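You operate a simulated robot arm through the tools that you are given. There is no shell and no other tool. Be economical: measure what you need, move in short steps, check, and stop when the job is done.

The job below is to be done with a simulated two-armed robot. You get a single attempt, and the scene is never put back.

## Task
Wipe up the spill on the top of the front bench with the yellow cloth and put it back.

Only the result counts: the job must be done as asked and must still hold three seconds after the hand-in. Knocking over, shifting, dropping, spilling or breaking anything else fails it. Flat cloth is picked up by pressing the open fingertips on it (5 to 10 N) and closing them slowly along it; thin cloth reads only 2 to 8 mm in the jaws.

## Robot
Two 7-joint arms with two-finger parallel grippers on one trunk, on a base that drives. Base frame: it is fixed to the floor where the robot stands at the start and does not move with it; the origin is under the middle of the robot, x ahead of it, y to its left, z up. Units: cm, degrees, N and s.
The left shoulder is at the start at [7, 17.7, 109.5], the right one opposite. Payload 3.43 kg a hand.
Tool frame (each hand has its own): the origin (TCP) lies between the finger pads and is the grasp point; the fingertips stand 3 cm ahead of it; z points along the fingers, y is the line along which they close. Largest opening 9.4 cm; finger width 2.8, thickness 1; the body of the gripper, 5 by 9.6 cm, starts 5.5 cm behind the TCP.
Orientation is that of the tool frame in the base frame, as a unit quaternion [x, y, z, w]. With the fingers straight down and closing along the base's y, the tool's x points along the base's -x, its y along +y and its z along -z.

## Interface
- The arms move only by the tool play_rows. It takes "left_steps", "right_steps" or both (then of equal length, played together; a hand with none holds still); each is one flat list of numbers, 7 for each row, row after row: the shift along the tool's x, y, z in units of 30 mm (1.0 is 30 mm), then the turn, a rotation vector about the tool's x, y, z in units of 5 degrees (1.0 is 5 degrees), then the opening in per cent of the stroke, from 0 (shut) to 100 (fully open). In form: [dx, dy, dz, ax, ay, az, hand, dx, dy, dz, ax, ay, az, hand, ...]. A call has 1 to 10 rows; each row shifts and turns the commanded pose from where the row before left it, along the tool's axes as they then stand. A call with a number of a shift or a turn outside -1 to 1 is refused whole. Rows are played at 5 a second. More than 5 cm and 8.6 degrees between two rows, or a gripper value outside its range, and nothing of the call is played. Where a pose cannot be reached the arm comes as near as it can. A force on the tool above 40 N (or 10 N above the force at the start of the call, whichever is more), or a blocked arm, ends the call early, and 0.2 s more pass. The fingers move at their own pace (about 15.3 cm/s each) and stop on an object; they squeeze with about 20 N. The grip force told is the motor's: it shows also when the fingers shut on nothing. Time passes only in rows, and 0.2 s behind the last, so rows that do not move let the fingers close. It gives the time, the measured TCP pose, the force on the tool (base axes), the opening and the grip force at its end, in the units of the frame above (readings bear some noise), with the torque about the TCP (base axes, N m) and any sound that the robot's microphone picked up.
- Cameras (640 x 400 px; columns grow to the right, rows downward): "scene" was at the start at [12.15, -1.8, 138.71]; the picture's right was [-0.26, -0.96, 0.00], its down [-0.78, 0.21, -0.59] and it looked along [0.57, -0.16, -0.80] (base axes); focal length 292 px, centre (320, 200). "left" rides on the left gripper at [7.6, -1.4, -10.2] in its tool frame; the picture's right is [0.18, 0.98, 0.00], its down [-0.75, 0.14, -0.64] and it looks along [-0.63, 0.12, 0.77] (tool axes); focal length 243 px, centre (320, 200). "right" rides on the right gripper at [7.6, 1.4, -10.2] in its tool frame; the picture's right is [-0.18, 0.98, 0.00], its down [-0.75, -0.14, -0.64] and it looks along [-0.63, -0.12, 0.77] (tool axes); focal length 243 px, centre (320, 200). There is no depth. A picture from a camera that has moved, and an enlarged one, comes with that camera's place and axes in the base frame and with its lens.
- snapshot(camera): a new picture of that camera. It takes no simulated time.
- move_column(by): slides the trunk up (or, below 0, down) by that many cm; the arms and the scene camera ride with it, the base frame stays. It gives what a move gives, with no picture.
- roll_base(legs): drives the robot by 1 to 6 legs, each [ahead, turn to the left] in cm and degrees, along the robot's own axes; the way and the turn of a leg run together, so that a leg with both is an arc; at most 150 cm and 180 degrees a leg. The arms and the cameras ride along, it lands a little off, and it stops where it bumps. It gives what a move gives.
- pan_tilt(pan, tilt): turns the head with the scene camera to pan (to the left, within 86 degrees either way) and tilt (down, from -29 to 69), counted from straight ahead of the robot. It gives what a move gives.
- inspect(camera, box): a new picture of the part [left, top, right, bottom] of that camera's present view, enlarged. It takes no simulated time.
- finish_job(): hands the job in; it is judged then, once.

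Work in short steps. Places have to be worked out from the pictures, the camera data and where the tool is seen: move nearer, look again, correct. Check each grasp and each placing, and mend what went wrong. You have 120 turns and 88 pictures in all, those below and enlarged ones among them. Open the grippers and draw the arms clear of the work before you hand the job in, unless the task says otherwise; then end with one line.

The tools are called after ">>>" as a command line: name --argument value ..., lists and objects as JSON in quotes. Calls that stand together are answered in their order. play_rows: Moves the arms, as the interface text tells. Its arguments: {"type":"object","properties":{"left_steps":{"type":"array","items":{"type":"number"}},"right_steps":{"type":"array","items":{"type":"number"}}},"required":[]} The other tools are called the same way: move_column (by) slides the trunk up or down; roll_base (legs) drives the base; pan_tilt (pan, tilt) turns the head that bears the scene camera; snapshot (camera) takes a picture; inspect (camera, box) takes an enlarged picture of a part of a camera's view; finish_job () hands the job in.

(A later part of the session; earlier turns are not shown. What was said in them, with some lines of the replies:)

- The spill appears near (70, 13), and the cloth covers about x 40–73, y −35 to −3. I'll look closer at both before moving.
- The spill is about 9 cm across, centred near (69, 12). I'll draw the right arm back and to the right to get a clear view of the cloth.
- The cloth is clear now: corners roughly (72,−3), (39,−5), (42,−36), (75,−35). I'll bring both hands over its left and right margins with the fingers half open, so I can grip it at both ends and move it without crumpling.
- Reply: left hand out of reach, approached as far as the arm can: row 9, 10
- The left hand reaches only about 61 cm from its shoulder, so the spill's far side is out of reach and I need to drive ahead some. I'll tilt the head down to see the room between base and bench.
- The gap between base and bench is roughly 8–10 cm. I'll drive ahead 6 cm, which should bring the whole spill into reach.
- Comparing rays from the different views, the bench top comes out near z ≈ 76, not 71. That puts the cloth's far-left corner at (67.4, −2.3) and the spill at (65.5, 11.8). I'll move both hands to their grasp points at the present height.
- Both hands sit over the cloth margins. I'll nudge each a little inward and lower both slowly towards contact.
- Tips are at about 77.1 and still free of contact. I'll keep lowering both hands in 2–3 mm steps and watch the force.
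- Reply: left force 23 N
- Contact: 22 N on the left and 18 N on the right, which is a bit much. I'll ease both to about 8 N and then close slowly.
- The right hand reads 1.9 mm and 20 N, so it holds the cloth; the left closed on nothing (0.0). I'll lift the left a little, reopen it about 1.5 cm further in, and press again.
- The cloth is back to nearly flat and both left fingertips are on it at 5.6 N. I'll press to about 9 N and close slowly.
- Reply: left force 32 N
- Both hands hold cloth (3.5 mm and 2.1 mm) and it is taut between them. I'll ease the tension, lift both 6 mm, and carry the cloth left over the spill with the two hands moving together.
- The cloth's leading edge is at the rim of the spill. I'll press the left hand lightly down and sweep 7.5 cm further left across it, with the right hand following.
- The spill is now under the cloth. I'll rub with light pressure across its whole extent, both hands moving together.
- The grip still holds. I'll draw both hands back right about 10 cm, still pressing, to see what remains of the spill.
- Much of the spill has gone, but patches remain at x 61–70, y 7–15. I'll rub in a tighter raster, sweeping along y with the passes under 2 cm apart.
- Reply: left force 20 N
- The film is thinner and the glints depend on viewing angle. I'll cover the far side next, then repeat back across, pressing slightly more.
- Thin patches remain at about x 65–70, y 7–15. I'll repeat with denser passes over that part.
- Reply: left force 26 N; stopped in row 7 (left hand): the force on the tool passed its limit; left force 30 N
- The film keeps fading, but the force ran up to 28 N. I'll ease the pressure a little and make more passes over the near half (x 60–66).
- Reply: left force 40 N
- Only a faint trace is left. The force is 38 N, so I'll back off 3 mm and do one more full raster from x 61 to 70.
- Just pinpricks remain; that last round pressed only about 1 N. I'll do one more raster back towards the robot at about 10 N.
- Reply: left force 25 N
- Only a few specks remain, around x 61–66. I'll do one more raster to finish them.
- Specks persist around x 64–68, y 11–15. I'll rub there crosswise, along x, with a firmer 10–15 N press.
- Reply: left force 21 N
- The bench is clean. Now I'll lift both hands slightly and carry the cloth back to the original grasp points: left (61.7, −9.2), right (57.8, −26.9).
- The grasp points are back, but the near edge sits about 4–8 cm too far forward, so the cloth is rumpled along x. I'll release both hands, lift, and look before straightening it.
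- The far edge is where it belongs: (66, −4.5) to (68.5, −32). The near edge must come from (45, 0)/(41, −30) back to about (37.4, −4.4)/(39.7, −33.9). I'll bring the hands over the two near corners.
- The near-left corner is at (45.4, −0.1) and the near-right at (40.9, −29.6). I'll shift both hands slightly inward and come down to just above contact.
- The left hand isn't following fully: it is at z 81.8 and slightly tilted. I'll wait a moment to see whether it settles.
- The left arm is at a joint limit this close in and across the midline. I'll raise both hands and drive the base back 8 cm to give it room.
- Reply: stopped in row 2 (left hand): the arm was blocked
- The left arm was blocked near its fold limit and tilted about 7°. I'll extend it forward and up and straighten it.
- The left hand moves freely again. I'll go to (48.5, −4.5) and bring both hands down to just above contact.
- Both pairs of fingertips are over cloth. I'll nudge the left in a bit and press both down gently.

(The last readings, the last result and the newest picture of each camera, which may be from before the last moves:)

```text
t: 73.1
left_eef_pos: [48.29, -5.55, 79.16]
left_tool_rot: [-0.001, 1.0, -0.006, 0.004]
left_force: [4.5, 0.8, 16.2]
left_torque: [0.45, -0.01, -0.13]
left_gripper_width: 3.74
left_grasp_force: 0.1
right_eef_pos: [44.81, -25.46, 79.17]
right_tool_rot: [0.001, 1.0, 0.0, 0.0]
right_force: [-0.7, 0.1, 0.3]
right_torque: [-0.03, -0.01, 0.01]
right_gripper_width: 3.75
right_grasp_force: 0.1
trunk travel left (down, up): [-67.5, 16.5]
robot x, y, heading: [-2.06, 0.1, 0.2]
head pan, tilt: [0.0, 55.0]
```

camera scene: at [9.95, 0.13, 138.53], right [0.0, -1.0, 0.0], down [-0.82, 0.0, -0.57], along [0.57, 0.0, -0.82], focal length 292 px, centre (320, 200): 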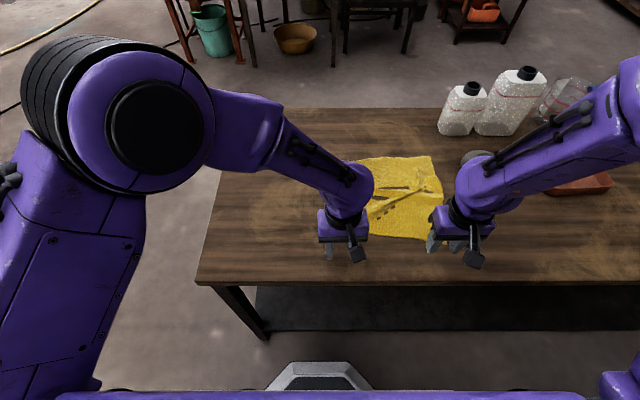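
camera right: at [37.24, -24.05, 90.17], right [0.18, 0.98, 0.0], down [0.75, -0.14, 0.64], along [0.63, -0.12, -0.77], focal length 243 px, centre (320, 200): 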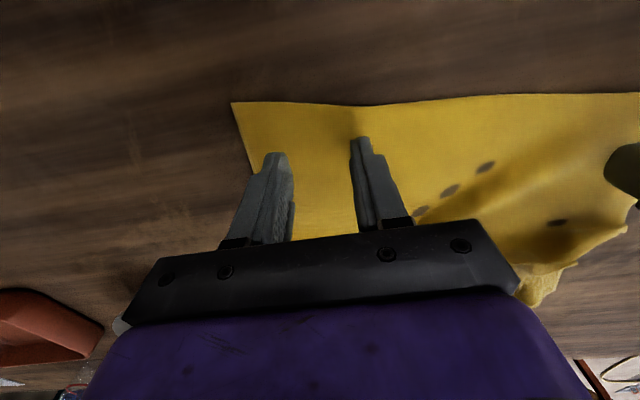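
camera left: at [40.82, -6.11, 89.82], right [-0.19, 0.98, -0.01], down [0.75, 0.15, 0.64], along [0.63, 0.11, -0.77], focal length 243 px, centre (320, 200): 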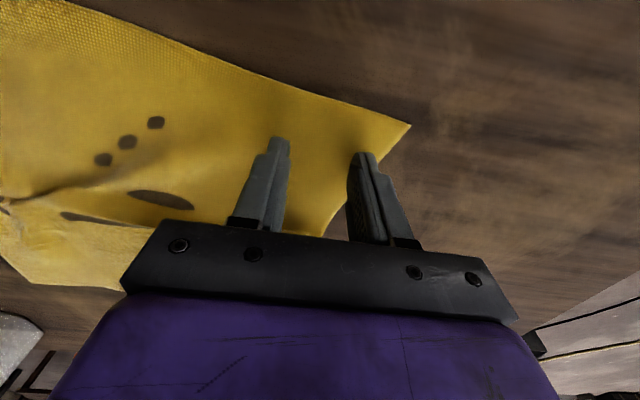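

Left is at 16 N and right is just at the surface. I'll ease the left, add about 2 mm on the right, and close both slowly.

>>> play_rows --left_steps '[0, 0, -0.03, 0, 0, 0, 40, 0, 0, 0, 0, 0, 0, 36, 0, 0, 0, 0, 0, 0, 31, 0, 0, 0, 0, 0, 0, 26, 0, 0, 0, 0, 0, 0, 21, 0, 0, 0, 0, 0, 0, 16, 0, 0, 0, 0, 0, 0, 11, 0, 0, 0, 0, 0, 0, 6, 0, 0, 0, 0, 0, 0, 0, 0, 0, 0, 0, 0, 0, 0]' --right_steps '[0, 0, 0.09, 0, 0, 0, 40, 0, 0, 0, 0, 0, 0, 36, 0, 0, 0, 0, 0, 0, 31, 0, 0, 0, 0, 0, 0, 26, 0, 0, 0, 0, 0, 0, 21, 0, 0, 0, 0, 0, 0, 16, 0, 0, 0, 0, 0, 0, 11, 0, 0, 0, 0, 0, 0, 6, 0, 0, 0, 0, 0, 0, 0, 0, 0, 0, 0, 0, 0, 0]'

```text
t: 74.9
left_eef_pos: [48.14, -5.41, 79.22]
left_tool_rot: [-0.001, 1.0, -0.007, 0.003]
left_force: [0.1, -0.7, 0.7]
left_torque: [0.01, -0.01, -0.01]
left_gripper_width: 0.0
left_grasp_force: 20.0
right_eef_pos: [44.82, -25.43, 79.07]
right_tool_rot: [0.0, 1.0, 0.0, 0.004]
right_force: [-3.1, 3.9, 23.4]
right_torque: [0.07, 0.33, -0.06]
right_gripper_width: 0.17
right_grasp_force: 20.2
trunk travel left (down, up): [-67.5, 16.5]
robot x, y, heading: [-2.7, 0.1, 0.4]
head pan, tilt: [0.0, 55.0]
stopped in row 9 (right hand): the force on the tool passed its limit (the readings are from after the stop); the commanded pose is now the measured one
```

The right hand holds (1.7 mm) but the left missed. I'll lift the left, reopen it wider and a little further in, and press again.

>>> play_rows --left_steps '[0, 0, -0.3, 0, 0, 0, 20, 0, -0.2, 0, 0, 0, 0, 50, 0, 0, 0.1, 0, 0, 0, 50, 0, 0, 0.1, 0, 0, 0, 50, 0, 0, 0.1, 0, 0, 0, 50, 0, 0, 0.06, 0, 0, 0, 50, 0, 0, 0, 0, 0, 0, 50]' --right_steps '[0, 0, -0.05, 0, 0, 0, 0, 0, 0, 0, 0, 0, 0, 0, 0, 0, 0, 0, 0, 0, 0, 0, 0, 0, 0, 0, 0, 0, 0, 0, 0, 0, 0, 0, 0, 0, 0, 0, 0, 0, 0, 0, 0, 0, 0, 0, 0, 0, 0]'

>>> snapshot --camera "left"

```text
t: 76.5
left_eef_pos: [48.33, -6.06, 79.03]
left_tool_rot: [-0.001, 1.0, -0.007, 0.002]
left_force: [-2.0, -0.6, 11.2]
left_torque: [-0.27, 0.15, -0.08]
left_gripper_width: 4.71
left_grasp_force: 0.1
right_eef_pos: [44.71, -25.42, 79.17]
right_tool_rot: [0.001, 1.0, -0.002, 0.002]
right_force: [1.5, 0.9, 4.6]
right_torque: [0.0, 0.02, 0.01]
right_gripper_width: 0.18
right_grasp_force: 19.9
trunk travel left (down, up): [-67.5, 16.5]
robot x, y, heading: [-2.14, -0.3, -0.1]
head pan, tilt: [0.0, 55.0]
```

```text
38 pictures are left
camera left: at [40.75, -7.41, 89.3], right [-0.19, 0.98, -0.01], down [0.75, 0.15, 0.64], along [0.63, 0.11, -0.77], focal length 243 px, centre (320, 200)
```

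left: 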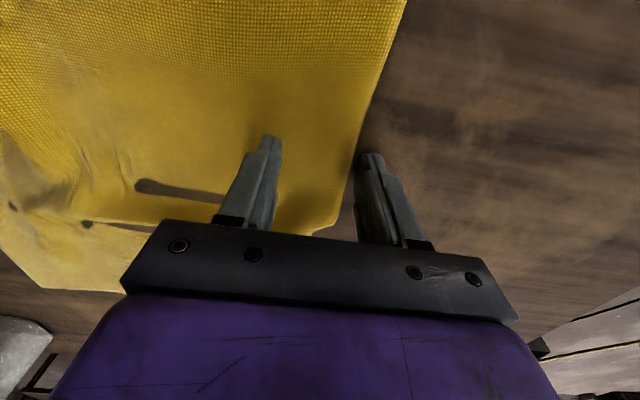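

The cloth swung: its left edge now runs straighter, and the near corner lies closer to the robot. I'll check the scene view.

>>> snapshot --camera "scene"

```text
37 pictures are left
camera scene: at [9.79, 0.22, 138.55], right [0.0, -1.0, 0.0], down [-0.82, 0.0, -0.57], along [0.57, 0.0, -0.82], focal length 292 px, centre (320, 200)
```

scene: 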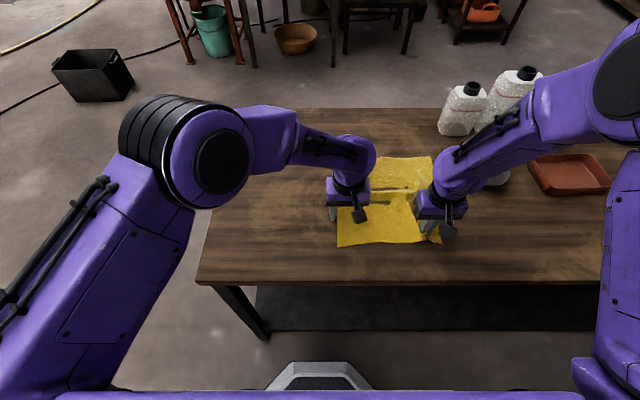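

The near-left corner is now at (39.8, −3.7), almost home. I'll lift the left hand clear and pull the right hand's corner about 4.5 cm right and 2 cm back.

>>> play_rows --left_steps '[0, 0, -0.5, 0, 0, 0, 50, 0, 0, -1, 0, 0, 0, 50, 0, 0.5, -0.5, 0, 0, 0, 50, 0, 1, 0, 0, 0, 0, 50, 0, 1, 0, 0, 0, 0, 50, 0, 1, 0, 0, 0, 0, 50, 0, 1, 0, 0, 0, 0, 50]' --right_steps '[0, 0, -0.08, 0, 0, 0, 0, 0, 0, 0, 0, 0, 0, 0, 0.2, -0.4, 0, 0, 0, 0, 0, 0.2, -0.4, 0, 0, 0, 0, 0, 0.2, -0.4, 0, 0, 0, 0, 0, 0.1, -0.3, 0, 0, 0, 0, 0, 0, 0, 0, 0, 0, 0, 0]'

>>> snapshot --camera "scene"

```text
t: 78.1
left_eef_pos: [48.37, 7.56, 84.73]
left_tool_rot: [0.0, 1.0, -0.007, 0.002]
left_force: [0.0, 0.4, 0.0]
left_torque: [0.01, 0.01, 0.04]
left_gripper_width: 4.68
left_grasp_force: 0.2
right_eef_pos: [42.75, -29.89, 79.39]
right_tool_rot: [0.001, 1.0, -0.001, 0.001]
right_force: [0.9, -0.1, 0.2]
right_torque: [0.02, 0.0, 0.03]
right_gripper_width: 0.17
right_grasp_force: 19.9
trunk travel left (down, up): [-67.5, 16.5]
robot x, y, heading: [-2.28, -0.03, -0.0]
head pan, tilt: [0.0, 55.0]
```

```text
36 pictures are left
camera scene: at [10.02, 0.31, 138.52], right [0.0, -1.0, 0.0], down [-0.82, 0.0, -0.57], along [0.57, 0.0, -0.82], focal length 292 px, centre (320, 200)
```

scene: 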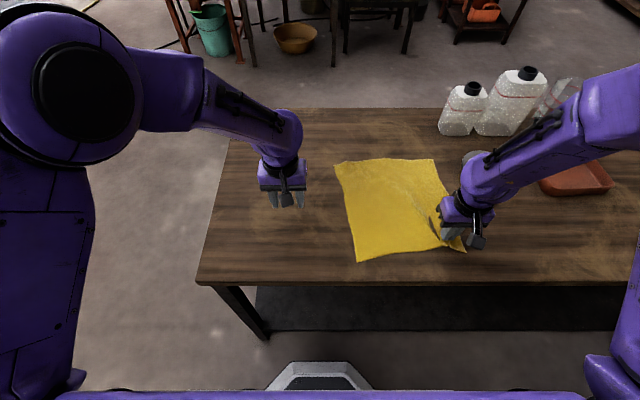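

The cloth is flat now and all the corners are within about 1–4 cm of their original spots. I'll open the right hand slowly, lift it away, and look.

>>> play_rows --right_steps '[0, 0, 0.04, 0, 0, 0, 0, 0, 0, 0, 0, 0, 0, 10, 0, 0, 0, 0, 0, 0, 22, 0, 0, -0.2, 0, 0, 0, 25, 0, 0, -0.8, 0, 0, 0, 25, 0, 0, -1, 0, 0, 0, 25, 0, -0.5, -1, 0, 0, 0, 25, 0, -1, 0, 0, 0, 0, 25, 0, -1, 0, 0, 0, 0, 25, 0, -1, 0, 0, 0, 0, 25]'

>>> snapshot --camera "scene"

```text
t: 80.3
left_eef_pos: [48.3, 7.28, 84.67]
left_tool_rot: [-0.001, 1.0, -0.006, 0.002]
left_force: [0.8, 0.4, -0.2]
left_torque: [0.01, 0.01, 0.0]
left_gripper_width: 4.64
left_grasp_force: 0.0
right_eef_pos: [42.91, -40.56, 88.4]
right_tool_rot: [0.001, 1.0, 0.0, 0.002]
right_force: [0.0, -0.2, 0.5]
right_torque: [0.01, 0.03, 0.02]
right_gripper_width: 2.33
right_grasp_force: 0.1
trunk travel left (down, up): [-67.5, 16.5]
robot x, y, heading: [-2.22, -0.45, 0.2]
head pan, tilt: [0.0, 55.0]
```

```text
35 pictures are left
camera scene: at [10.01, 0.01, 138.52], right [0.0, -1.0, 0.0], down [-0.82, 0.0, -0.57], along [0.57, 0.0, -0.82], focal length 292 px, centre (320, 200)
```

scene: 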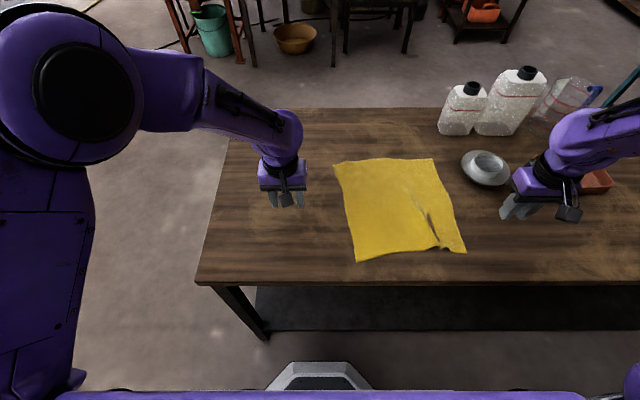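

The cloth lies flat within about 2 cm of its starting place. I'll open both grippers, draw the arms clear, and check the wiped spot and the rest of the bench.

>>> play_rows --left_steps '[0, 0.6, -1, 0, 0, 0, 80, 0, 1, -1, 0, 0, 0, 100, 0, 1, -1, 0, 0, 0, 100, 0.5, 1, 0, 0, 0, 0, 100, 0.5, 1, 0, 0, 0, 0, 100, 0.5, 1, 0, 0, 0, 0, 100]' --right_steps '[0, 0, -1, 0, 0, 0, 60, 0.5, 0, -1, 0, 0, 0, 100, 0.5, -0.3, -1, 0, 0, 0, 100, 0.5, -0.3, 0, 0, 0, 0, 100, 0.5, 0, 0, 0, 0, 0, 100, 0.5, 0, 0, 0, 0, 0, 100]'

>>> snapshot --camera "scene"

>>> inspect --camera "scene" --box '[210, 115, 370, 215]'

```text
t: 81.7
left_eef_pos: [43.73, 24.46, 93.66]
left_tool_rot: [0.0, 1.0, -0.007, 0.002]
left_force: [-0.4, -0.3, 0.0]
left_torque: [-0.01, -0.04, 0.01]
left_gripper_width: 9.39
left_grasp_force: 0.0
right_eef_pos: [35.11, -42.18, 97.33]
right_tool_rot: [0.0, 1.0, -0.001, 0.002]
right_force: [0.1, 0.6, 0.4]
right_torque: [-0.04, 0.01, -0.02]
right_gripper_width: 9.38
right_grasp_force: 0.1
trunk travel left (down, up): [-67.5, 16.5]
robot x, y, heading: [-2.34, -0.09, 0.1]
head pan, tilt: [0.0, 55.0]
```

```text
34 pictures are left
camera scene: at [9.89, 0.38, 138.53], right [0.0, -1.0, 0.0], down [-0.82, 0.0, -0.57], along [0.57, 0.0, -0.82], focal length 292 px, centre (320, 200)
```

scene: 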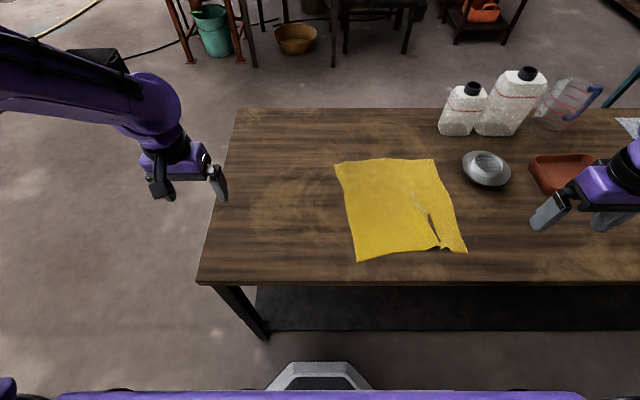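

```text
4.00 times, centred on (290, 165) of scene
camera zoom: at [9.89, 0.38, 138.53], right [0.0, -1.0, 0.0], down [-0.82, 0.0, -0.57], along [0.57, 0.0, -0.82], focal length 1168 px, centre (440, 340)
```

zoom: 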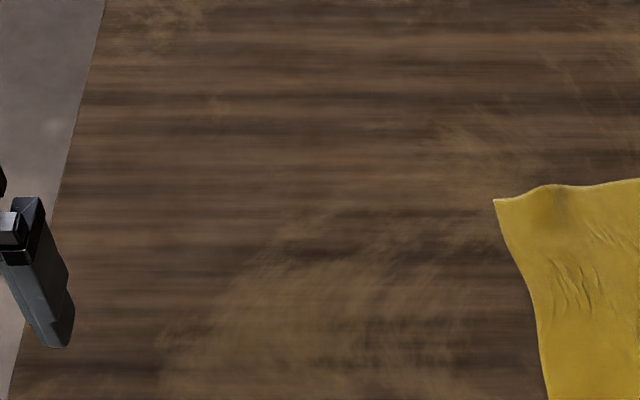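

The bench is clean, the cloth is back flat within about 2 cm of its place, nothing else has moved, and both grippers are open and clear. I'm handing in.

>>> finish_job

```text
The job is handed in.
```

I wiped up the spill with the yellow cloth and laid the cloth back flat, about 2 cm off its original spot with its near-left corner about 4 cm off and a small wrinkle on its near-right side. Nothing else on the bench looked disturbed in the last picture.
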